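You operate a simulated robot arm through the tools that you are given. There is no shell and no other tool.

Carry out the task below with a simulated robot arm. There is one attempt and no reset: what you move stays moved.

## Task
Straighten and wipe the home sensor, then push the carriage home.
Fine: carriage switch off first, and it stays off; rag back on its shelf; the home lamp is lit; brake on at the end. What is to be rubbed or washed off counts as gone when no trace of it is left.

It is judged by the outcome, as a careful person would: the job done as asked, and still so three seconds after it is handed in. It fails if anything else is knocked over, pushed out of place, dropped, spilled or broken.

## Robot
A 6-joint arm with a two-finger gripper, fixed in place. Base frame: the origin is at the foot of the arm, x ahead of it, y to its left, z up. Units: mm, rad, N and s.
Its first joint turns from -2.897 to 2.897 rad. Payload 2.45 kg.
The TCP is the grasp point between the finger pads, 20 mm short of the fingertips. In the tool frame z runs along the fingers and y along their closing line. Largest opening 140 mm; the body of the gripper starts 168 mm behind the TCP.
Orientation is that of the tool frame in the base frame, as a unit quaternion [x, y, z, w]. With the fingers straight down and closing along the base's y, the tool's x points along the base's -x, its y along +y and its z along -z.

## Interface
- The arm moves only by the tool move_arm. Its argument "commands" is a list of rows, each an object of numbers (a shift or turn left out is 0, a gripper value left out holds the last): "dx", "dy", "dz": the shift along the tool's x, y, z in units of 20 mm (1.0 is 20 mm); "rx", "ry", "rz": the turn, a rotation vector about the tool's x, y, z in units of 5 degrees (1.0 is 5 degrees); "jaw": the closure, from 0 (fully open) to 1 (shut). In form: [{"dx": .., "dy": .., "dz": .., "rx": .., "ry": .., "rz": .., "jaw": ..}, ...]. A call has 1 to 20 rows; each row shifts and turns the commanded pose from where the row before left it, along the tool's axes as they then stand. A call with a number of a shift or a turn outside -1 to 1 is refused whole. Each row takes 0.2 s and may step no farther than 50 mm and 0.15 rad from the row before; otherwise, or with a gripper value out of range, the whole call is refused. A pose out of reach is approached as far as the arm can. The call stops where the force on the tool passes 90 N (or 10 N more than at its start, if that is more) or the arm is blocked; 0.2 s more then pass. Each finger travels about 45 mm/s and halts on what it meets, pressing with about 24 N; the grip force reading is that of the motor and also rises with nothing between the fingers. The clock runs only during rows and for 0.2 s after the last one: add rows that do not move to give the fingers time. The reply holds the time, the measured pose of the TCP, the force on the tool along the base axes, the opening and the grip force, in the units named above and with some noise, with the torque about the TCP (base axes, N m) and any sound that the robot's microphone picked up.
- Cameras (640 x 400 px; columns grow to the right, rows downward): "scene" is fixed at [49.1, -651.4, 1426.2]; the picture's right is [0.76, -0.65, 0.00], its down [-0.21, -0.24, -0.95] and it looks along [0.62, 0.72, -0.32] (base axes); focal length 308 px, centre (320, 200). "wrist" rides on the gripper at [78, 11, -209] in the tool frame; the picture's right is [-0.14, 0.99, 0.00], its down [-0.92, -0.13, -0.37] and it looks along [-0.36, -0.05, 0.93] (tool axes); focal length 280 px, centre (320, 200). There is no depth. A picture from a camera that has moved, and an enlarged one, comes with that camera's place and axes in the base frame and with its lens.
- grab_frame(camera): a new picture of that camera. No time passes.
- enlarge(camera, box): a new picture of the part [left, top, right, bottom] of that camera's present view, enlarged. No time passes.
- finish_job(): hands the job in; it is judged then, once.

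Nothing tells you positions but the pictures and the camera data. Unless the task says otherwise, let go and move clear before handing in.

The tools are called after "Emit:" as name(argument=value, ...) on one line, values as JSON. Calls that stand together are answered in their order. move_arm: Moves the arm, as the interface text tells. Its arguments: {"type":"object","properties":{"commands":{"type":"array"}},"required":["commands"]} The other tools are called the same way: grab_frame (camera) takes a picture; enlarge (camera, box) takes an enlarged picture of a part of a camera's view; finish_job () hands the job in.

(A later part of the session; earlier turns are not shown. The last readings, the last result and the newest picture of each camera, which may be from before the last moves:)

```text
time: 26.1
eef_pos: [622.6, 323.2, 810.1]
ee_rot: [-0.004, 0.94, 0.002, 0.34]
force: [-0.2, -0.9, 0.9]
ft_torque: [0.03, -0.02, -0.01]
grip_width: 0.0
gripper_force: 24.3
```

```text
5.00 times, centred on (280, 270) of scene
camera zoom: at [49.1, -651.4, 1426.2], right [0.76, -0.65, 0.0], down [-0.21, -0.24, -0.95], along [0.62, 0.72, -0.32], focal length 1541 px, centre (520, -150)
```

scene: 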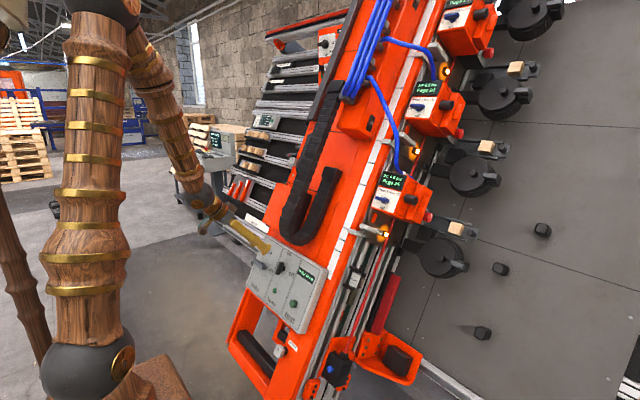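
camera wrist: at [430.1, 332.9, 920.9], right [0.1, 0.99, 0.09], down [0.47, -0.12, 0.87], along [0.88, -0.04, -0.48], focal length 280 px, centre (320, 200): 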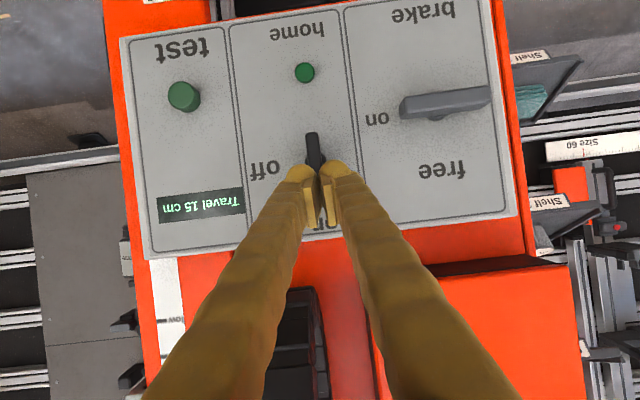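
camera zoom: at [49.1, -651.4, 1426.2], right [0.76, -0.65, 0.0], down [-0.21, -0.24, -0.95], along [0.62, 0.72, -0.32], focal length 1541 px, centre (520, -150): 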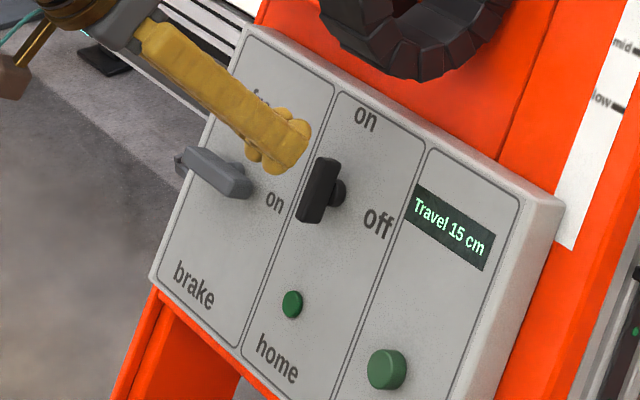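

The knob handle stands about 25–35 mm off the panel. I'll place the closed fingers left of its top end and push right in small steps.

Emit:
move_arm(commands=[{"dy": 0.85}, {"dy": 0.85}, {"dz": 0.783, "dx": -0.293}, {"dz": 0.783, "dx": -0.293}, {"dz": 0.783, "dx": -0.293}, {}])

Emit:
enlarge(camera="scene", box=[240, 230, 320, 310])

Emit:
grab_frame(camera="wrist")

```text
time: 27.4
eef_pos: [667.2, 357.5, 786.0]
ee_rot: [-0.005, 0.94, 0.003, 0.34]
force: [-0.6, -0.5, 0.8]
ft_torque: [0.03, 0.0, -0.01]
grip_width: 0.0
gripper_force: 24.2
```

```text
5.00 times, centred on (280, 270) of scene
camera zoom: at [49.1, -651.4, 1426.2], right [0.76, -0.65, 0.0], down [-0.21, -0.24, -0.95], along [0.62, 0.72, -0.32], focal length 1541 px, centre (520, -150)
```

zoom: 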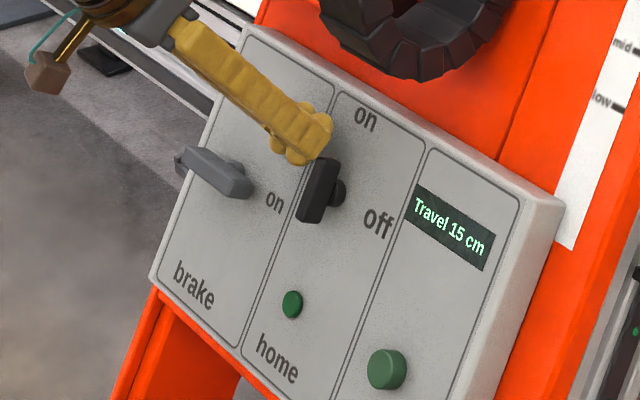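

```text
taken
camera wrist: at [473.4, 367.0, 897.5], right [0.1, 0.99, 0.09], down [0.47, -0.12, 0.87], along [0.88, -0.04, -0.48], focal length 280 px, centre (320, 200)
```

wrist: 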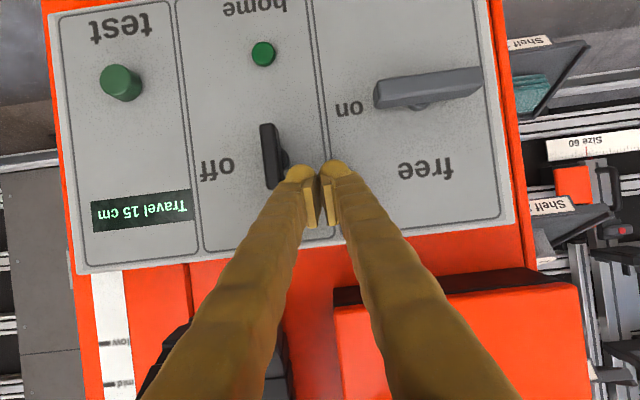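

Emit:
move_arm(commands=[{"dx": 0.225, "dz": 0.11}, {"dy": -0.4}, {"dy": -0.25}, {"dy": -0.25}, {"dy": -0.25}, {"dy": -0.25}])

Emit:
enlarge(camera="scene", box=[240, 230, 320, 310])

Emit:
grab_frame(camera="wrist")

```text
time: 28.3
eef_pos: [664.5, 352.2, 782.4]
ee_rot: [-0.007, 0.94, 0.006, 0.34]
force: [-0.9, 15.0, -4.2]
ft_torque: [0.18, 0.03, 0.01]
grip_width: 0.0
gripper_force: 24.0
stopped in row 4: the force on the tool passed its limit at 104 N (the readings are from after the stop); the commanded pose is now the measured one
```

```text
5.00 times, centred on (280, 270) of scene
camera zoom: at [49.1, -651.4, 1426.2], right [0.76, -0.65, 0.0], down [-0.21, -0.24, -0.95], along [0.62, 0.72, -0.32], focal length 1541 px, centre (520, -150)
```

zoom: 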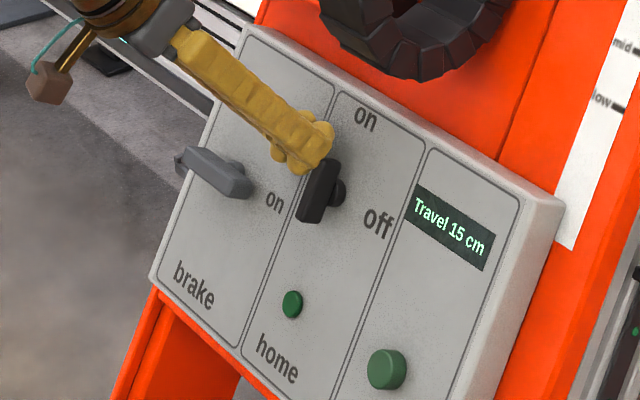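

```text
taken
camera wrist: at [470.9, 359.6, 892.8], right [0.09, 0.99, 0.09], down [0.47, -0.12, 0.87], along [0.88, -0.03, -0.48], focal length 280 px, centre (320, 200)
```

wrist: 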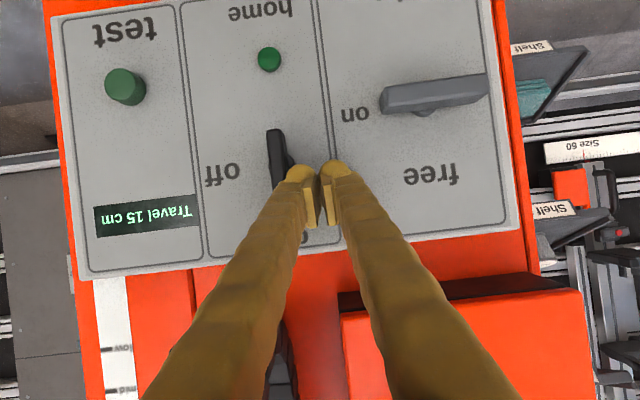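

The push was too fast and tripped the force limit before the knob could turn. I'll push slowly in sub-millimetre steps.

Emit:
move_arm(commands=[{"dy": -0.05}, {"dy": -0.05}, {"dy": -0.05}, {"dy": -0.05}, {"dy": -0.05}, {"dy": -0.05}, {"dy": -0.05}, {"dy": -0.05}])

Emit:
enlarge(camera="scene", box=[240, 230, 320, 310])

Emit:
enlarge(camera="wrist", box=[240, 100, 360, 240])

```text
time: 29.3
eef_pos: [663.4, 352.3, 782.6]
ee_rot: [-0.011, 0.94, 0.008, 0.34]
force: [-2.0, 13.4, -5.0]
ft_torque: [0.23, 0.01, -0.02]
grip_width: 0.0
gripper_force: 23.6
stopped in row 4: the force on the tool passed its limit at 96 N (the readings are from after the stop); the commanded pose is now the measured one
```

```text
5.00 times, centred on (280, 270) of scene
camera zoom: at [49.1, -651.4, 1426.2], right [0.76, -0.65, 0.0], down [-0.21, -0.24, -0.95], along [0.62, 0.72, -0.32], focal length 1541 px, centre (520, -150)
```

zoom: 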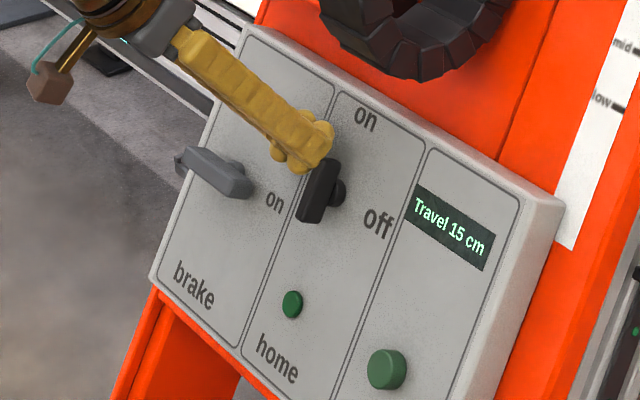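

```text
2.86 times, centred on (300, 170) of wrist
camera zoom: at [470.8, 358.2, 893.2], right [0.08, 0.99, 0.09], down [0.47, -0.12, 0.87], along [0.88, -0.03, -0.48], focal length 801 px, centre (377, 286)
```

zoom: 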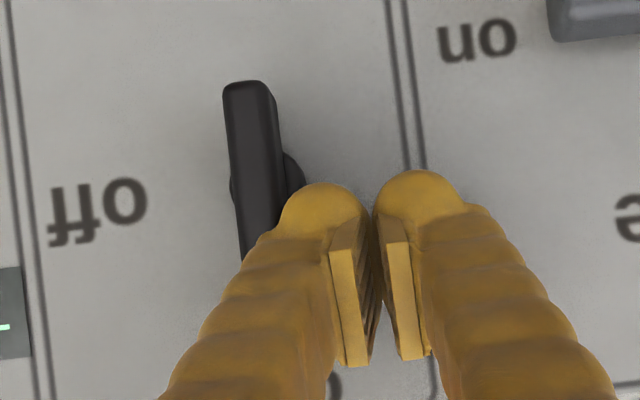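

The finger is bearing near the knob's hub, so it has no leverage. I'll back off, move up ~18 mm towards the lever's end and push again slowly.

Emit:
move_arm(commands=[{"dy": 0.3, "rz": -0.2, "rx": 0.1}, {"dx": -0.8, "dz": -0.39}, {"dy": -0.2}, {"dy": -0.05}, {"dy": -0.05}, {"dy": -0.05}, {"dy": -0.05}, {"dy": -0.05}, {"dy": -0.05}, {"dy": -0.05}, {"dy": -0.05}])

Emit:
enlarge(camera="scene", box=[240, 230, 320, 310])

Emit:
enlarge(camera="wrist", box=[240, 100, 360, 240])

```text
time: 31.7
eef_pos: [671.9, 345.5, 798.1]
ee_rot: [-0.016, 0.94, -0.001, 0.34]
force: [0.3, 0.7, -0.6]
ft_torque: [0.01, -0.02, 0.03]
grip_width: 0.2
gripper_force: 23.7
```

```text
5.00 times, centred on (280, 270) of scene
camera zoom: at [49.1, -651.4, 1426.2], right [0.76, -0.65, 0.0], down [-0.21, -0.24, -0.95], along [0.62, 0.72, -0.32], focal length 1541 px, centre (520, -150)
```

zoom: 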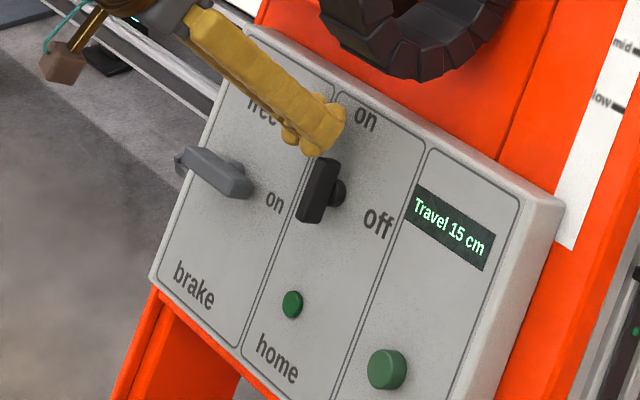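

```text
2.86 times, centred on (300, 170) of wrist
camera zoom: at [479.0, 352.5, 909.2], right [0.08, 0.99, 0.08], down [0.48, -0.1, 0.87], along [0.88, -0.03, -0.48], focal length 801 px, centre (377, 286)
```

zoom: 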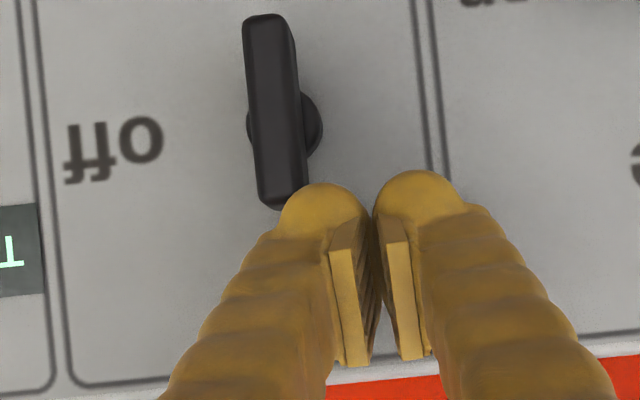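

Emit:
move_arm(commands=[{"dy": 0.5}, {"dx": 0.4, "dz": 0.2}, {"dy": -0.2}, {"dy": -0.05}, {"dy": -0.05}, {"dy": -0.05}, {"dy": -0.05}, {"dy": -0.05}, {"dy": -0.05}, {"dy": -0.05}, {"dy": -0.05}, {"dy": -0.05}])

Emit:
enlarge(camera="scene", box=[240, 230, 320, 310])

Emit:
enlarge(camera="wrist", box=[240, 100, 360, 240])

```text
time: 34.1
eef_pos: [666.9, 346.3, 789.8]
ee_rot: [-0.018, 0.94, 0.001, 0.34]
force: [-13.4, 15.0, 7.7]
ft_torque: [0.01, 0.26, -0.33]
grip_width: 0.3
gripper_force: 24.0
stopped in row 12: the force on the tool passed its limit at 94 N (the readings are from after the stop); the commanded pose is now the measured one
```

```text
5.00 times, centred on (280, 270) of scene
camera zoom: at [49.1, -651.4, 1426.2], right [0.76, -0.65, 0.0], down [-0.21, -0.24, -0.95], along [0.62, 0.72, -0.32], focal length 1541 px, centre (520, -150)
```

zoom: 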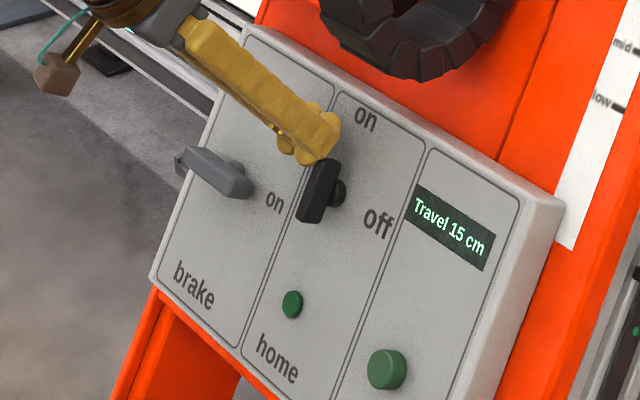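

```text
2.86 times, centred on (300, 170) of wrist
camera zoom: at [474.1, 352.0, 901.8], right [0.07, 0.99, 0.08], down [0.48, -0.1, 0.87], along [0.88, -0.02, -0.48], focal length 801 px, centre (377, 286)
```

zoom: 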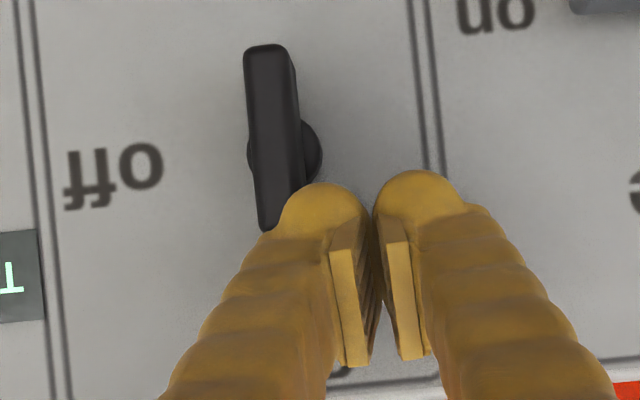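

The lever seems to have moved only a couple of degrees. I'll push again at the same spot to see if it advances.

Emit:
move_arm(commands=[{"dy": -0.05}, {"dy": -0.05}, {"dy": -0.02}, {}, {}, {}])

Emit:
enlarge(camera="wrist", box=[240, 100, 360, 240])

```text
time: 35.3
eef_pos: [667.9, 346.8, 790.8]
ee_rot: [-0.02, 0.94, 0.004, 0.34]
force: [-11.4, 15.7, 5.9]
ft_torque: [0.09, 0.21, -0.28]
grip_width: 0.1
gripper_force: 24.2
stopped in row 5: the force on the tool passed its limit at 92 N (the readings are from after the stop); the commanded pose is now the measured one
```

```text
2.86 times, centred on (300, 170) of wrist
camera zoom: at [474.2, 351.2, 902.0], right [0.07, 0.99, 0.08], down [0.48, -0.1, 0.87], along [0.88, -0.02, -0.48], focal length 801 px, centre (377, 286)
```

zoom: 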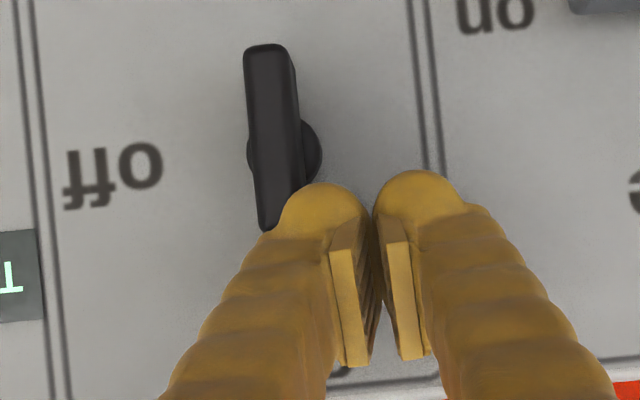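

My knob-axis estimate was ~9 mm too low, and the fingertips only grazed the lever's front edge. I'll back off, go 7 mm deeper, and push again at the lever's end.

Emit:
move_arm(commands=[{"dy": 0.5}, {"dz": 0.35}, {"dy": -0.15}, {"dy": -0.05}, {"dy": -0.05}, {"dy": -0.05}, {"dy": -0.05}, {"dy": -0.05}, {"dy": -0.05}])

Emit:
enlarge(camera="wrist", box=[240, 100, 360, 240])

Emit:
enlarge(camera="scene", box=[250, 240, 310, 290])

```text
time: 35.8
eef_pos: [667.0, 355.9, 789.8]
ee_rot: [-0.02, 0.94, 0.003, 0.34]
force: [-26.5, 2.6, 27.8]
ft_torque: [-0.73, 0.47, -0.63]
grip_width: 0.0
gripper_force: 24.3
stopped in row 2: the force on the tool passed its limit at 124 N (the readings are from after the stop); the commanded pose is now the measured one
```

```text
2.86 times, centred on (300, 170) of wrist
camera zoom: at [473.7, 360.7, 900.2], right [0.07, 0.99, 0.08], down [0.48, -0.1, 0.87], along [0.88, -0.02, -0.48], focal length 801 px, centre (377, 286)
```

zoom: 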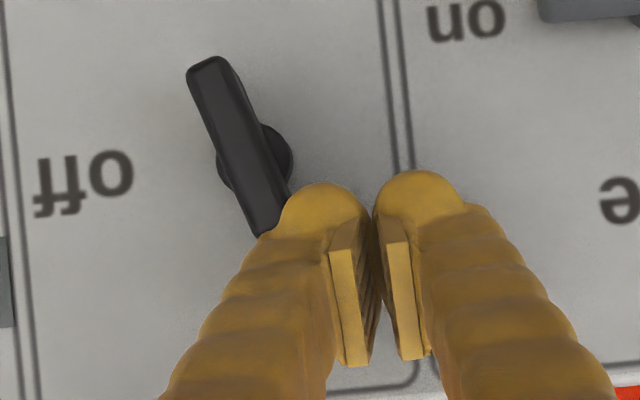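

```text
8.00 times, centred on (280, 265) of scene
camera zoom: at [49.1, -651.4, 1426.2], right [0.76, -0.65, 0.0], down [-0.21, -0.24, -0.95], along [0.62, 0.72, -0.32], focal length 2466 px, centre (640, -320)
```

zoom: 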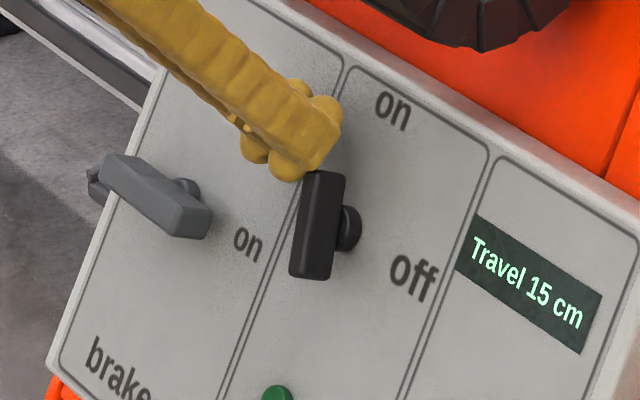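

Surprising but informative: dragging the finger left turned the lever counter-clockwise easily, while clockwise is a hard stop. So the knob turns the other way; I'll back off and go round to its right side to push the upper end left.

Emit:
move_arm(commands=[{"dz": -1}, {"dz": -1, "rx": 0.22, "rz": 0.41}, {"dy": -1}, {"dy": -1}, {"dy": -1}, {"dy": -0.75}, {"dz": 1}, {"dz": 0.65, "dx": -0.1}, {"dz": 0.64}])

Emit:
enlarge(camera="wrist", box=[260, 80, 400, 240])

Emit:
enlarge(camera="scene", box=[240, 230, 320, 310])

```text
time: 37.8
eef_pos: [673.6, 280.8, 784.2]
ee_rot: [0.0, 0.94, 0.0, 0.34]
force: [-0.5, 0.4, -0.8]
ft_torque: [0.01, -0.01, 0.0]
grip_width: 0.0
gripper_force: 23.5
```

```text
2.50 times, centred on (330, 160) of wrist
camera zoom: at [480.7, 291.8, 895.6], right [0.11, 0.99, 0.09], down [0.47, -0.13, 0.87], along [0.88, -0.05, -0.48], focal length 701 px, centre (295, 300)
```

zoom: 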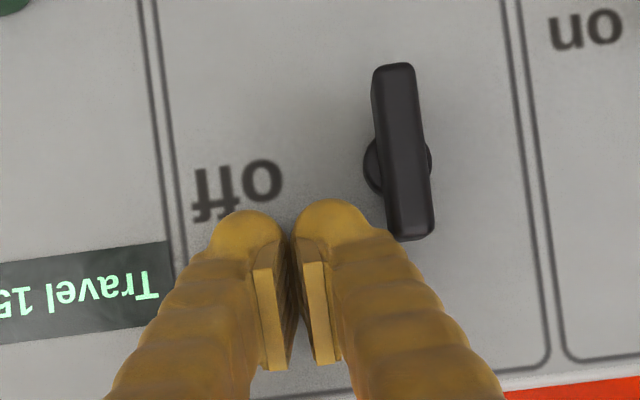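

```text
5.00 times, centred on (280, 270) of scene
camera zoom: at [49.1, -651.4, 1426.2], right [0.76, -0.65, 0.0], down [-0.21, -0.24, -0.95], along [0.62, 0.72, -0.32], focal length 1541 px, centre (520, -150)
```

zoom: 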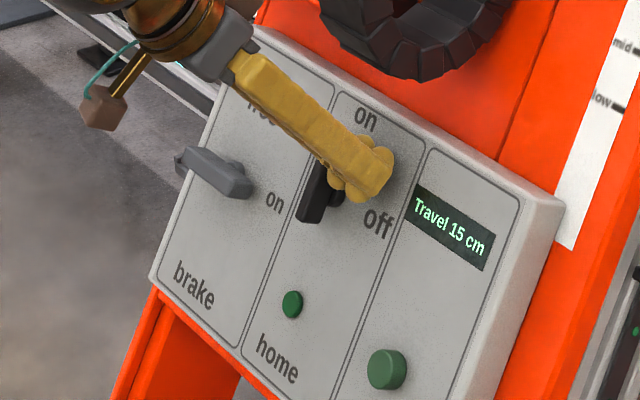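

The lever sprang back to vertical, so it's a snap switch. The fingers are now just right of its upper end; pushing left slowly.

Emit:
move_arm(commands=[{"dy": 0.06}, {"dy": 0.06}, {"dy": 0.06}, {"dy": 0.06}, {"dy": 0.06}, {"dy": 0.06}, {"dy": 0.06}, {"dy": 0.06}, {"dy": 0.06}, {"dy": 0.06}, {"dy": 0.06}, {"dy": 0.06}])

Emit:
enlarge(camera="wrist", box=[260, 80, 400, 240])

```text
time: 40.4
eef_pos: [671.8, 294.2, 786.6]
ee_rot: [0.0, 0.94, -0.001, 0.34]
force: [1.5, -0.6, -0.8]
ft_torque: [0.04, 0.01, -0.01]
grip_width: 0.0
gripper_force: 23.8
```

```text
2.50 times, centred on (330, 160) of wrist
camera zoom: at [479.8, 305.9, 896.9], right [0.11, 0.99, 0.09], down [0.47, -0.13, 0.87], along [0.88, -0.05, -0.48], focal length 701 px, centre (295, 300)
```

zoom: 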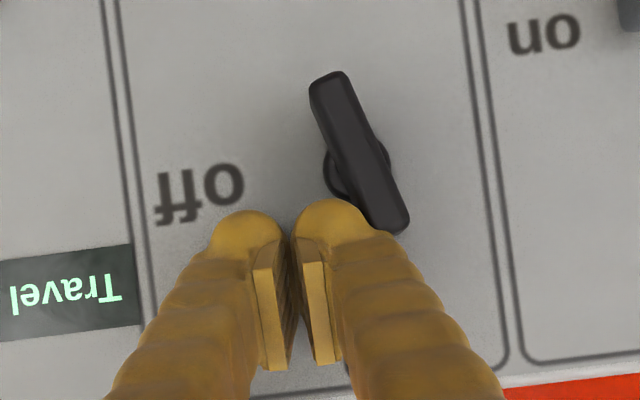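

Counter-clockwise it turns with almost no force. Continuing.

Emit:
move_arm(commands=[{"dy": 0.1}, {"dy": 0.1}, {"dy": 0.1}, {"dy": 0.1}, {"dy": 0.1}, {"dy": 0.1}, {"dy": 0.1}, {"dy": 0.1}])

Emit:
enlarge(camera="wrist", box=[260, 80, 400, 240])

Emit:
grab_frame(camera="scene")

```text
time: 42.2
eef_pos: [671.8, 311.3, 786.9]
ee_rot: [0.0, 0.94, 0.0, 0.34]
force: [0.7, -0.3, 1.0]
ft_torque: [0.0, 0.0, 0.02]
grip_width: 0.0
gripper_force: 24.2
```

```text
2.50 times, centred on (330, 160) of wrist
camera zoom: at [479.1, 322.3, 897.1], right [0.11, 0.99, 0.09], down [0.47, -0.13, 0.87], along [0.88, -0.05, -0.48], focal length 701 px, centre (295, 300)
```

zoom: 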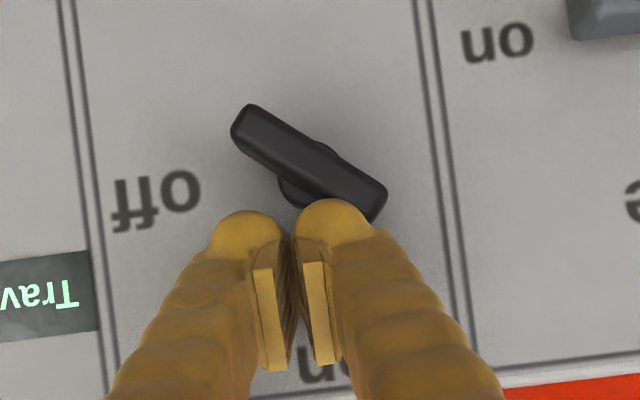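

```text
taken
```

scene: 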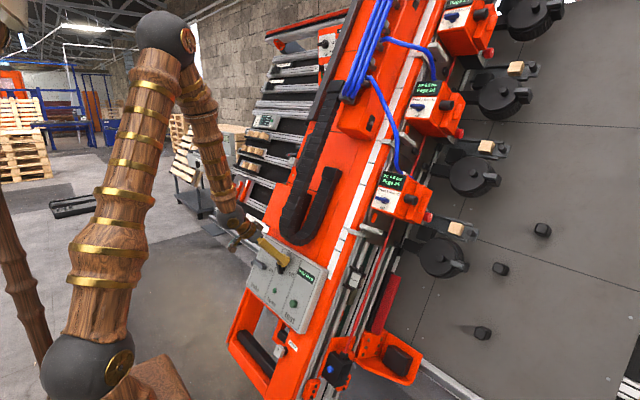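

The amber lamp on the carriage has gone out, so the switch is now off. I'll complete the turn to horizontal by moving on and down.

Emit:
move_arm(commands=[{"dy": 0.1}, {"dy": 0.1}, {"dy": 0.1}, {"dy": 0.1}, {"dx": 0.08, "dz": 0.04}, {"dx": 0.08, "dz": 0.04}, {"dx": 0.08, "dz": 0.04}])

Emit:
enlarge(camera="wrist", box=[260, 80, 400, 240])

Emit:
enlarge(camera="scene", box=[330, 200, 430, 300])

```text
time: 43.8
eef_pos: [671.2, 317.8, 781.5]
ee_rot: [0.0, 0.94, 0.0, 0.341]
force: [0.3, -0.3, -0.1]
ft_torque: [-0.03, 0.05, -0.03]
grip_width: 0.1
gripper_force: 23.5
```

```text
2.50 times, centred on (330, 160) of wrist
camera zoom: at [478.1, 329.9, 891.8], right [0.11, 0.99, 0.09], down [0.47, -0.13, 0.87], along [0.88, -0.05, -0.48], focal length 701 px, centre (295, 300)
```

zoom: 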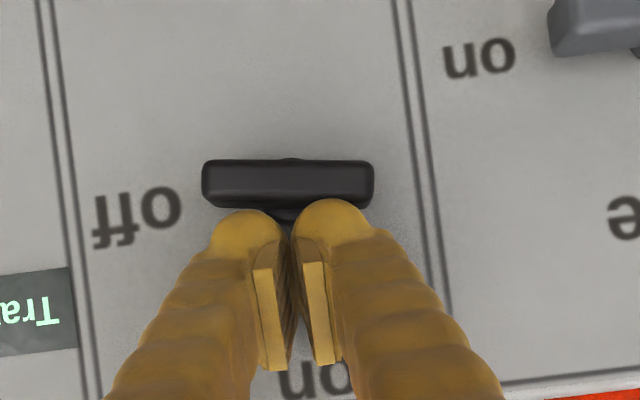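

```text
4.00 times, centred on (380, 250) of scene
camera zoom: at [49.1, -651.4, 1426.2], right [0.76, -0.65, 0.0], down [-0.21, -0.24, -0.95], along [0.62, 0.72, -0.32], focal length 1233 px, centre (80, 0)
```

zoom: 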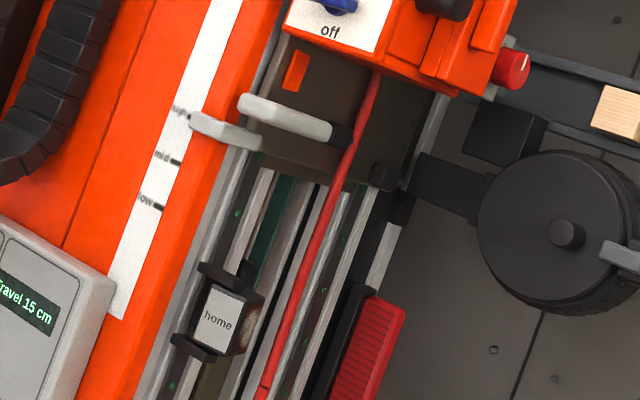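

The switch is off (horizontal) and has stayed. Next I'll retreat, cross over to the sensor side at a safe distance with jaws open, and take a close view of the home sensor.

Emit:
move_arm(commands=[{"dx": -0.3, "dz": -1}, {"dz": -1}, {"dz": -1}, {"dx": -1, "dz": -0.5}, {"dx": -1, "dz": -0.5}, {"dy": -1, "jaw": 0}, {"dy": -1}, {"dy": -1}, {"dy": -1}, {"dy": -1}, {"dy": -1}, {"dy": -1}, {"dy": -1}, {"dy": -1}, {"dy": -1}, {"dy": -1}, {"dy": -1}, {"dy": -1}, {"dy": -1}])

Emit:
grab_frame(camera="wrist")

Emit:
enlarge(camera="scene", box=[240, 230, 320, 310])

```text
time: 45.1
eef_pos: [646.6, 319.1, 862.5]
ee_rot: [-0.002, 0.943, 0.0, 0.333]
force: [-8.3, 6.4, -6.0]
ft_torque: [-0.02, -0.5, -0.4]
grip_width: 18.3
gripper_force: 0.0
stopped in row 6: the force on the tool passed its limit at 110 N (the readings are from after the stop); the commanded pose is now the measured one
```

```text
taken
camera wrist: at [456.0, 329.8, 976.8], right [0.1, 0.99, 0.08], down [0.49, -0.12, 0.86], along [0.87, -0.05, -0.5], focal length 280 px, centre (320, 200)
```

wrist: 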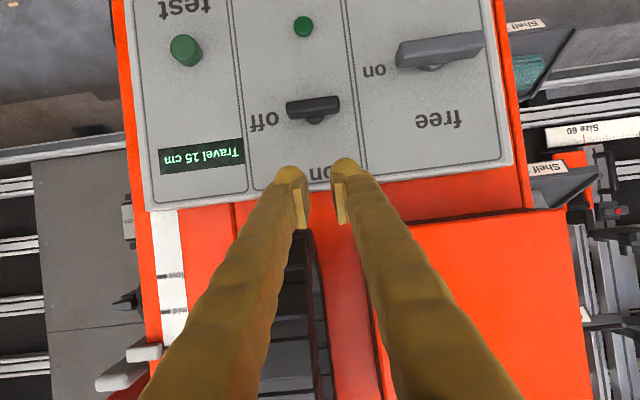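

```text
5.00 times, centred on (280, 270) of scene
camera zoom: at [49.1, -651.4, 1426.2], right [0.76, -0.65, 0.0], down [-0.21, -0.24, -0.95], along [0.62, 0.72, -0.32], focal length 1541 px, centre (520, -150)
```

zoom: 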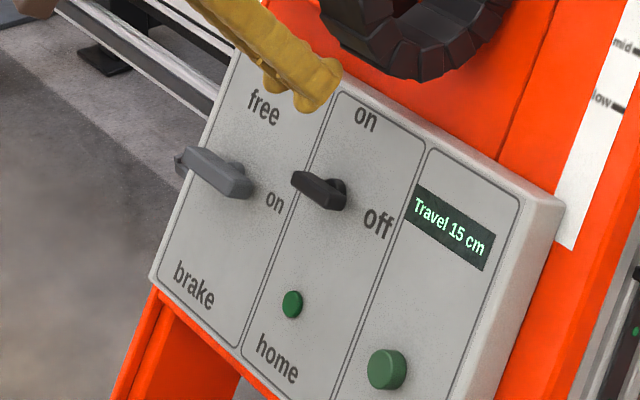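

A finger brushed the cable chain, which sticks out further than I thought. I'll pull straight back from the beam well clear of it before crossing.

Emit:
move_arm(commands=[{"dy": 0.3}, {"dz": -1}, {"dz": -1}, {"dz": -1}, {"dz": -1}, {"dz": -1}])

Emit:
grab_frame(camera="wrist")

Emit:
grab_frame(camera="scene")

```text
time: 46.1
eef_pos: [609.4, 323.6, 902.7]
ee_rot: [0.0, 0.945, -0.002, 0.328]
force: [0.0, 10.2, -12.0]
ft_torque: [0.99, 0.23, 0.44]
grip_width: 106.3
gripper_force: 0.0
stopped in row 5: the force on the tool passed its limit at 295 N (the readings are from after the stop); the commanded pose is now the measured one
```

```text
taken
camera wrist: at [418.8, 334.5, 1017.6], right [0.11, 0.99, 0.08], down [0.49, -0.13, 0.86], along [0.86, -0.05, -0.5], focal length 280 px, centre (320, 200)
```

wrist: 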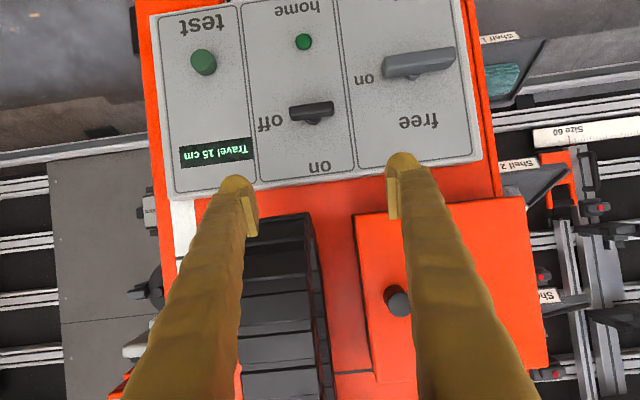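

```text
taken
```

scene: 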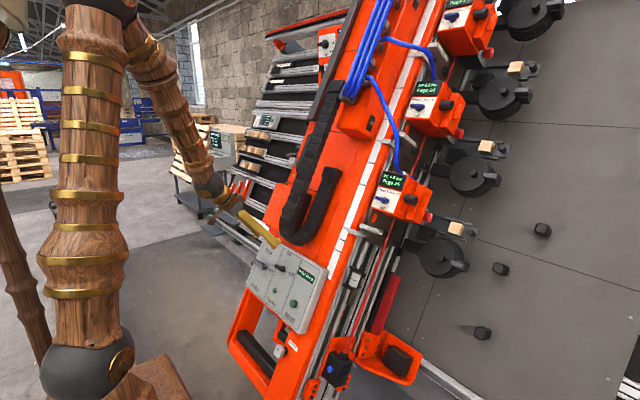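

Emit:
enlarge(camera="scene", box=[200, 160, 340, 290])

Emit:
enlarge(camera="wrist", box=[120, 150, 540, 400])

```text
3.08 times, centred on (270, 225) of scene
camera zoom: at [49.1, -651.4, 1426.2], right [0.76, -0.65, 0.0], down [-0.21, -0.24, -0.95], along [0.62, 0.72, -0.32], focal length 948 px, centre (474, 123)
```

zoom: 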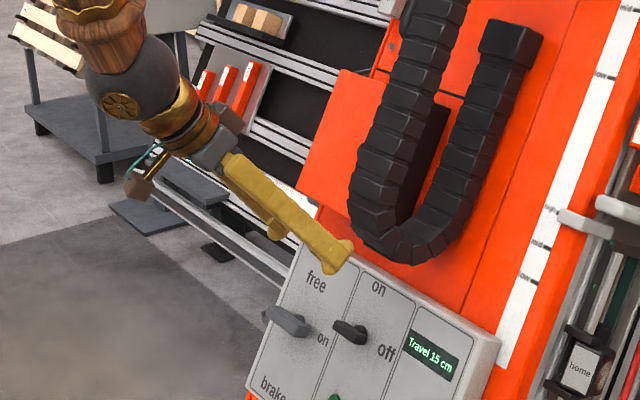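

```text
1.52 times, centred on (330, 275) of wrist
camera zoom: at [418.8, 334.5, 1017.6], right [0.11, 0.99, 0.08], down [0.49, -0.13, 0.86], along [0.86, -0.05, -0.5], focal length 427 px, centre (305, 86)
```

zoom: 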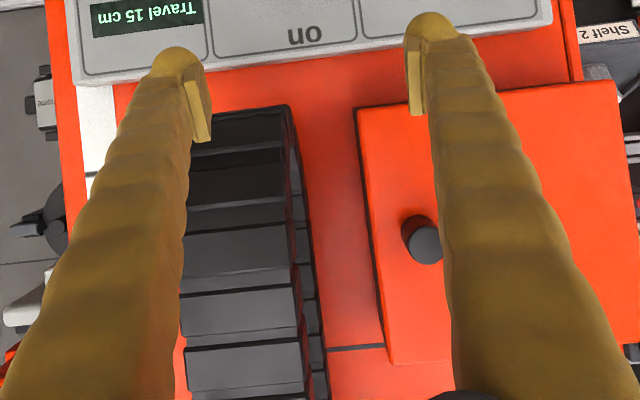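

The chain's outer leg stands well out from the beam and a finger rubbed on it while opening; it looks undisturbed. I'll keep the jaw as is and back straight away.

Emit:
move_arm(commands=[{"dz": -0.5, "jaw": 0.3}, {"dz": -0.5}, {"dz": -1}, {"dz": -1}])

Emit:
grab_frame(camera="wrist")

```text
time: 47.1
eef_pos: [572.9, 319.7, 944.6]
ee_rot: [0.0, 0.945, -0.004, 0.326]
force: [-0.5, -0.3, 0.1]
ft_torque: [-0.02, 0.02, -0.01]
grip_width: 98.2
gripper_force: 0.0
```

```text
taken
camera wrist: at [384.0, 332.6, 1061.4], right [0.11, 0.99, 0.08], down [0.5, -0.12, 0.86], along [0.86, -0.06, -0.51], focal length 280 px, centre (320, 200)
```

wrist: 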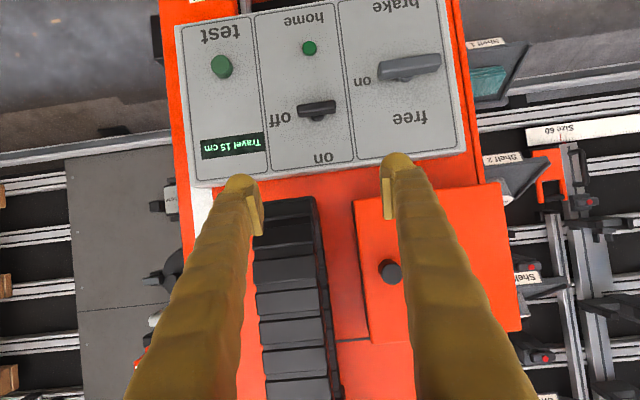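

Clear of the chain now. Crossing to the sensor side and then closer to the beam there.

Emit:
move_arm(commands=[{"dy": -1, "jaw": 0.3}, {"dy": -1}, {"dy": -1}, {"dy": -1}, {"dy": -1}, {"dy": -1}, {"dy": -1, "dz": 0.72, "dx": -0.36}, {"dy": -1, "dz": 0.72, "dx": -0.36}, {"dy": -1, "dz": 0.72, "dx": -0.36}, {"dy": -1, "dz": 0.72, "dx": -0.36}, {"dy": -1, "dz": 0.72, "dx": -0.36}, {"dy": -1, "dz": 0.72, "dx": -0.36}, {"dy": -1, "dz": 0.72, "dx": -0.36, "jaw": 0}, {"dy": -1, "dz": 0.72, "dx": -0.36}])

Emit:
grab_frame(camera="wrist")

Emit:
grab_frame(camera="scene")

```text
time: 50.1
eef_pos: [689.4, 43.6, 895.5]
ee_rot: [-0.001, 0.944, -0.001, 0.329]
force: [0.3, 0.0, 0.2]
ft_torque: [-0.01, -0.01, -0.01]
grip_width: 140.4
gripper_force: 0.1
```

```text
taken
camera wrist: at [498.5, 55.4, 1011.0], right [0.11, 0.99, 0.08], down [0.49, -0.13, 0.86], along [0.86, -0.05, -0.5], focal length 280 px, centre (320, 200)
```

wrist: 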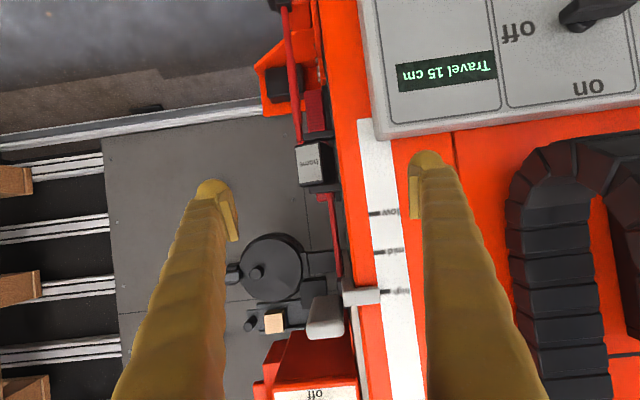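

```text
taken
```

scene: 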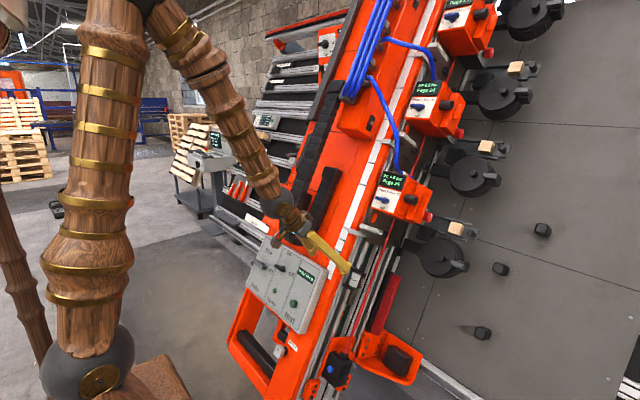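

Emit:
enlarge(camera="wrist", box=[270, 120, 370, 210])

Emit:
enlarge(camera="wrist", box=[250, 190, 410, 320])

Emit:
enlarge(camera="scene", box=[335, 255, 375, 300])

```text
4.44 times, centred on (320, 165) of wrist
camera zoom: at [498.5, 55.4, 1011.0], right [0.11, 0.99, 0.08], down [0.49, -0.13, 0.86], along [0.86, -0.05, -0.5], focal length 1246 px, centre (320, 356)
```

zoom: 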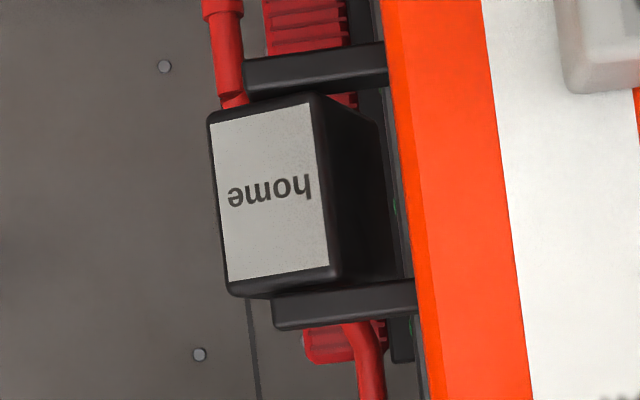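

```text
3.08 times, centred on (330, 255) of wrist
camera zoom: at [498.5, 55.4, 1011.0], right [0.11, 0.99, 0.08], down [0.49, -0.13, 0.86], along [0.86, -0.05, -0.5], focal length 863 px, centre (289, 31)
```

zoom: 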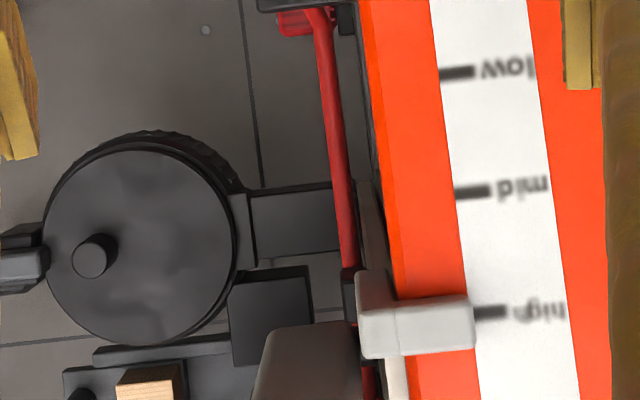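

```text
8.89 times, centred on (355, 278) of scene
camera zoom: at [49.1, -651.4, 1426.2], right [0.76, -0.65, 0.0], down [-0.21, -0.24, -0.95], along [0.62, 0.72, -0.32], focal length 2740 px, centre (9, -489)
```

zoom: 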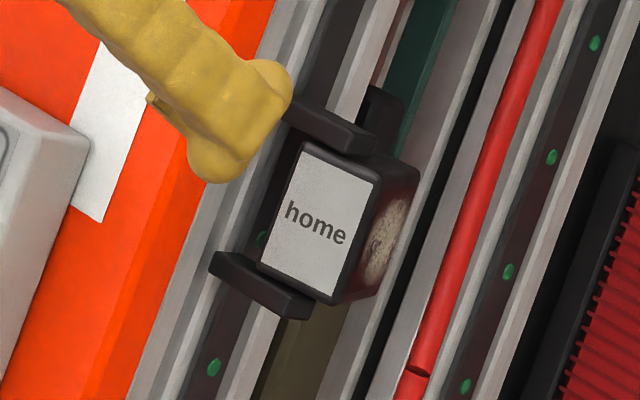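

The sensor label measures as twisted about 15° around the beam's length axis (its front turned towards -y), and the grime is on its free -y side face, around [807,10,770]. I'll bring the closed fingers to the -y side of it to push its front edge straight.

Emit:
move_arm(commands=[{"dy": -1, "jaw": 1}, {"dy": -1}, {"dy": -1}, {"dy": -1}, {"dx": -0.1, "dz": 1}, {"dx": -0.1, "dz": 1}, {"dx": -0.1, "dz": 1}, {"dx": -0.1, "dz": 1}, {"dx": -0.1, "dz": 1}, {"dx": -0.1, "dz": 1}])

Emit:
grab_frame(camera="wrist")

Emit:
enlarge(camera="scene", box=[320, 220, 420, 310])

```text
time: 52.2
eef_pos: [742.8, 68.2, 816.4]
ee_rot: [0.002, 0.944, -0.005, 0.329]
force: [-40.1, -9.8, 46.5]
ft_torque: [0.39, -0.89, 0.17]
grip_width: 0.0
gripper_force: 24.0
out of reach, approached as far as the arm can: row 1, 2, 3, 4, 5, 6, 7, 8, 9, 10
stopped in row 10: the force on the tool passed its limit at 194 N (the readings are from after the stop); the commanded pose is now the measured one
```

```text
taken
camera wrist: at [552.4, 81.4, 931.9], right [0.11, 0.99, 0.08], down [0.49, -0.12, 0.86], along [0.86, -0.06, -0.5], focal length 280 px, centre (320, 200)
```

wrist: 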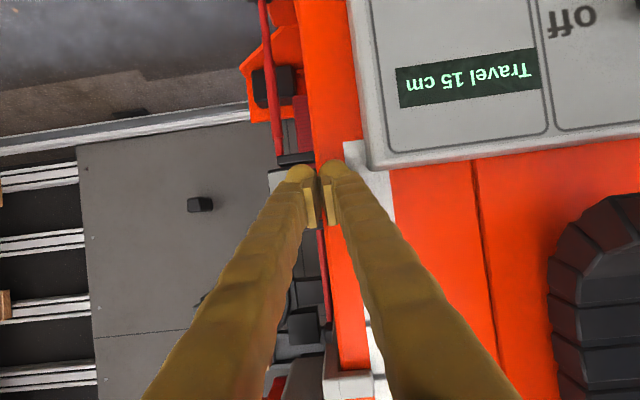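

```text
4.44 times, centred on (370, 265) of scene
camera zoom: at [49.1, -651.4, 1426.2], right [0.76, -0.65, 0.0], down [-0.21, -0.24, -0.95], along [0.62, 0.72, -0.32], focal length 1370 px, centre (98, -89)
```

zoom: 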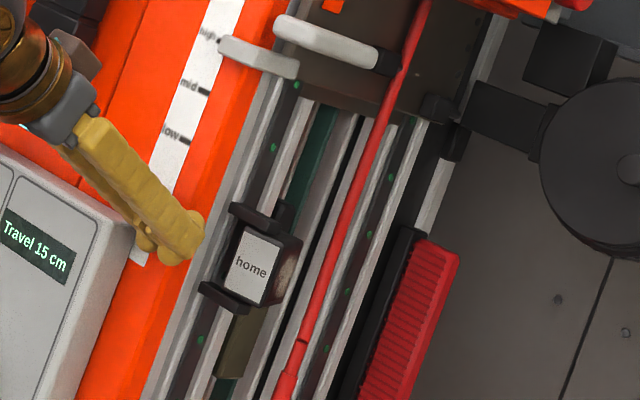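

The arm can't go further to -y in this wrist orientation (a joint limit), and it bumped the beam edge. I'll back off and flip the tool 180° about its axis, which should put that joint mid-range.

Emit:
move_arm(commands=[{"dz": -0.5}, {"dz": -1}, {"dz": -1}, {"dz": -1}, {"dz": -1}, {"rz": 1}, {"rz": 1}, {"rz": 1}, {"rz": 1}, {"rz": 1}, {"rz": 1}, {"rz": 1}, {"rz": 1}, {"rz": 1}, {"rz": 1}, {"rz": 1}, {"rz": 1}])

Emit:
grab_frame(camera="scene")

Emit:
grab_frame(camera="wrist")

```text
time: 55.8
eef_pos: [698.0, 93.2, 951.6]
ee_rot: [0.474, 0.819, 0.156, 0.284]
force: [-0.1, -0.8, 0.0]
ft_torque: [-0.03, -0.01, -0.01]
grip_width: 0.1
gripper_force: 23.6
out of reach, approached as far as the arm can: row 9, 10, 11, 12, 13, 14, 15, 16, 17
```

```text
taken
```

scene: 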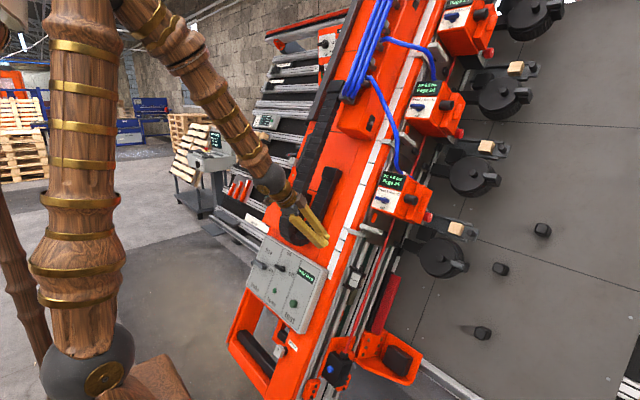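

```text
taken
camera wrist: at [548.2, 170.3, 1097.0], right [0.74, 0.38, 0.56], down [0.04, -0.86, 0.51], along [0.68, -0.35, -0.65], focal length 280 px, centre (320, 200)
```

wrist: 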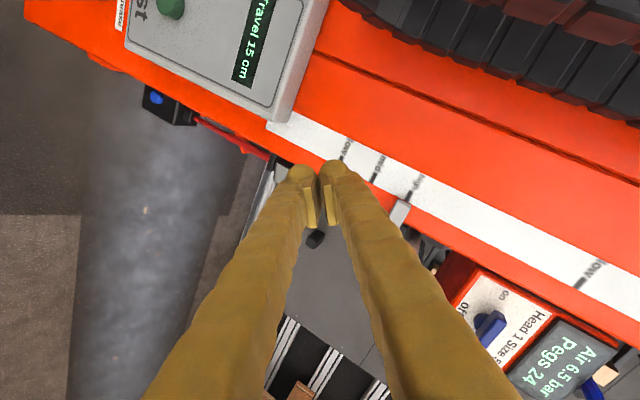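

Rotating drove the arm into a wrist singularity (hand in line with the forearm). I'll undo the roll and use a steeper tool (tilt ~18°) instead, which should have freer motion.

Emit:
move_arm(commands=[{"rz": -1}, {"rz": -1}, {"rz": -1}, {"rz": -1}, {"rz": -1}, {"rz": -1}, {"rz": -1}, {"rz": -1}, {"rz": -1}, {"rz": -1}, {"rz": -1}, {"rz": -1}, {"ry": 1}, {"ry": 1}, {"ry": 1}, {"ry": 1}])

Emit:
grab_frame(camera="scene")

```text
time: 59.2
eef_pos: [700.5, 81.2, 950.3]
ee_rot: [0.006, 0.98, -0.019, 0.198]
force: [-0.3, 0.4, 0.2]
ft_torque: [-0.07, -0.03, -0.05]
grip_width: 0.0
gripper_force: 24.4
out of reach, approached as far as the arm can: row 13, 14
```

```text
taken
```

scene: 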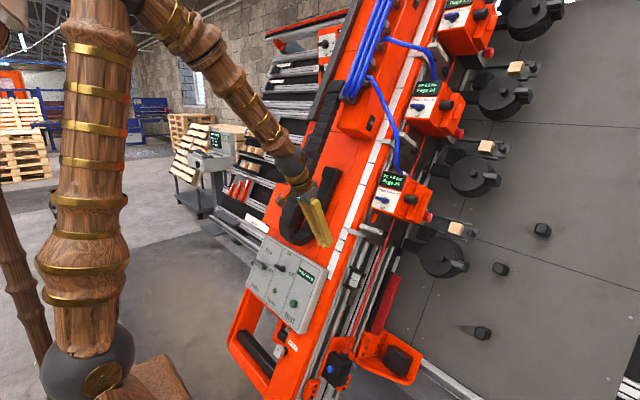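

Emit:
move_arm(commands=[{"rx": -0.45, "dy": -1}, {"dy": -1}, {"dy": -1}, {"dy": -1}, {"dy": -1}, {"dy": -1}])

Emit:
grab_frame(camera="wrist")

```text
time: 60.6
eef_pos: [699.4, -37.4, 950.6]
ee_rot: [0.005, 0.98, 0.001, 0.197]
force: [-0.6, 0.8, -0.1]
ft_torque: [0.03, 0.0, 0.02]
grip_width: 0.1
gripper_force: 23.7
```

```text
taken
camera wrist: at [546.7, -25.5, 1112.5], right [0.14, 0.99, 0.06], down [0.7, -0.14, 0.7], along [0.7, -0.05, -0.72], focal length 280 px, centre (320, 200)
```

wrist: 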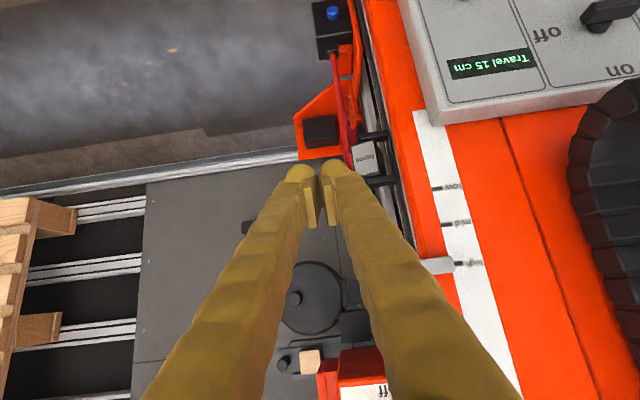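

Reachable now. Descending beside the sensor (on its -y side), stopping short to check.

Emit:
move_arm(commands=[{"dz": 1, "dx": -0.147}, {"dz": 1, "dx": -0.147}, {"dz": 1, "dx": -0.147}, {"dz": 1, "dx": -0.147}, {"dz": 1, "dx": -0.147}, {"dz": 1, "dx": -0.147}, {"dz": 1, "dx": -0.147}, {"dz": 1, "dx": -0.147}])

Emit:
enlarge(camera="wrist", box=[240, 60, 440, 260])

Emit:
enlarge(camera="scene", box=[320, 220, 420, 310])

```text
time: 62.4
eef_pos: [782.9, -40.5, 812.6]
ee_rot: [0.004, 0.98, 0.001, 0.198]
force: [-0.2, 0.0, 0.0]
ft_torque: [0.0, 0.04, 0.02]
grip_width: 0.0
gripper_force: 24.2
```

```text
2.00 times, centred on (340, 160) of wrist
camera zoom: at [631.3, -27.7, 975.1], right [0.14, 0.99, 0.06], down [0.7, -0.14, 0.7], along [0.7, -0.05, -0.72], focal length 561 px, centre (280, 280)
```

zoom: 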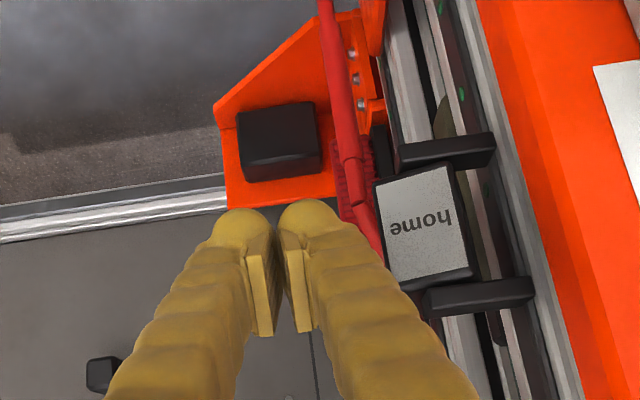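

```text
4.44 times, centred on (370, 265) of scene
camera zoom: at [49.1, -651.4, 1426.2], right [0.76, -0.65, 0.0], down [-0.21, -0.24, -0.95], along [0.62, 0.72, -0.32], focal length 1370 px, centre (98, -89)
```

zoom: 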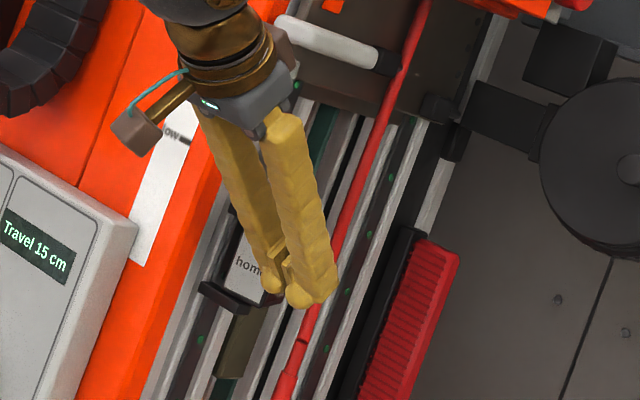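

The fingers are now right next to the sensor with free space. I'll finish the descent and then push gently towards +y.

Emit:
move_arm(commands=[{"dz": 1, "dx": -0.14}, {"dz": 1, "dx": -0.14}, {"dy": 0.5}, {"dy": 0.25}])

Emit:
enlarge(camera="wrist", box=[260, 80, 420, 220])

Emit:
enlarge(camera="scene", box=[320, 230, 400, 310])

```text
time: 63.4
eef_pos: [803.0, -23.6, 777.7]
ee_rot: [0.005, 0.98, 0.001, 0.197]
force: [0.8, -0.6, 0.0]
ft_torque: [-0.02, 0.04, 0.0]
grip_width: 0.0
gripper_force: 24.4
```

```text
2.86 times, centred on (340, 150) of wrist
camera zoom: at [651.3, -10.8, 940.8], right [0.14, 0.99, 0.06], down [0.7, -0.14, 0.7], along [0.7, -0.05, -0.72], focal length 801 px, centre (263, 343)
```

zoom: 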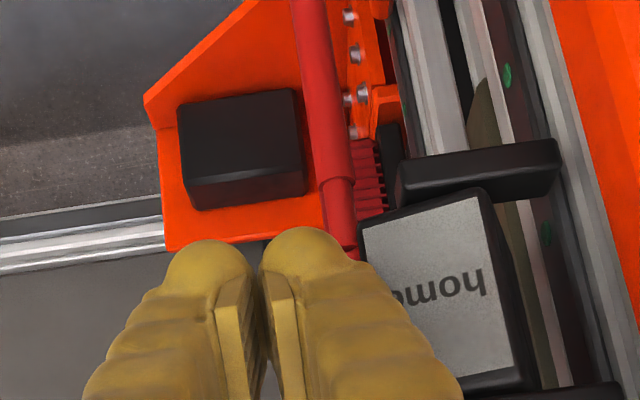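

```text
5.00 times, centred on (360, 270) of scene
camera zoom: at [49.1, -651.4, 1426.2], right [0.76, -0.65, 0.0], down [-0.21, -0.24, -0.95], along [0.62, 0.72, -0.32], focal length 1541 px, centre (120, -150)
```

zoom: 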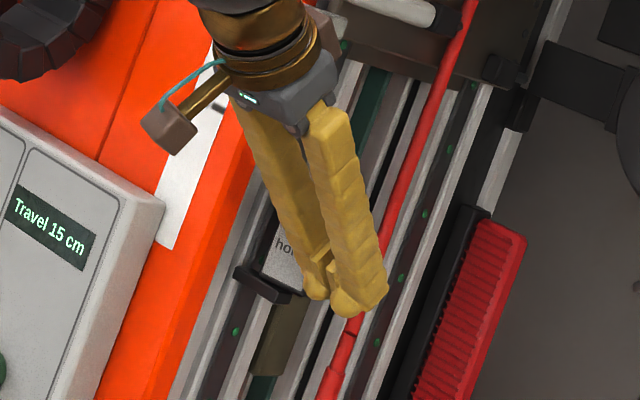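

Emit:
move_arm(commands=[{"dy": 0.06}, {"dy": 0.06}, {"dy": 0.06}, {"dy": 0.06}, {"dy": 0.06}, {"dy": 0.06}, {"dy": 0.06}, {"dy": 0.06}])

Emit:
enlarge(camera="wrist", box=[260, 80, 420, 220])

```text
time: 65.1
eef_pos: [803.3, -20.1, 777.5]
ee_rot: [0.007, 0.98, -0.001, 0.198]
force: [-0.2, -19.0, 0.6]
ft_torque: [0.17, 0.01, -0.24]
grip_width: 0.0
gripper_force: 23.9
stopped in row 8: the force on the tool passed its limit at 96 N (the readings are from after the stop); the commanded pose is now the measured one
```

```text
2.86 times, centred on (340, 150) of wrist
camera zoom: at [652.0, -5.6, 940.1], right [0.14, 0.99, 0.06], down [0.7, -0.14, 0.7], along [0.7, -0.06, -0.72], focal length 801 px, centre (263, 343)
```

zoom: 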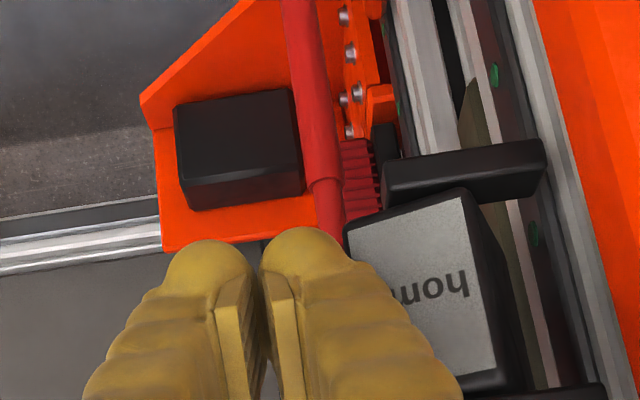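

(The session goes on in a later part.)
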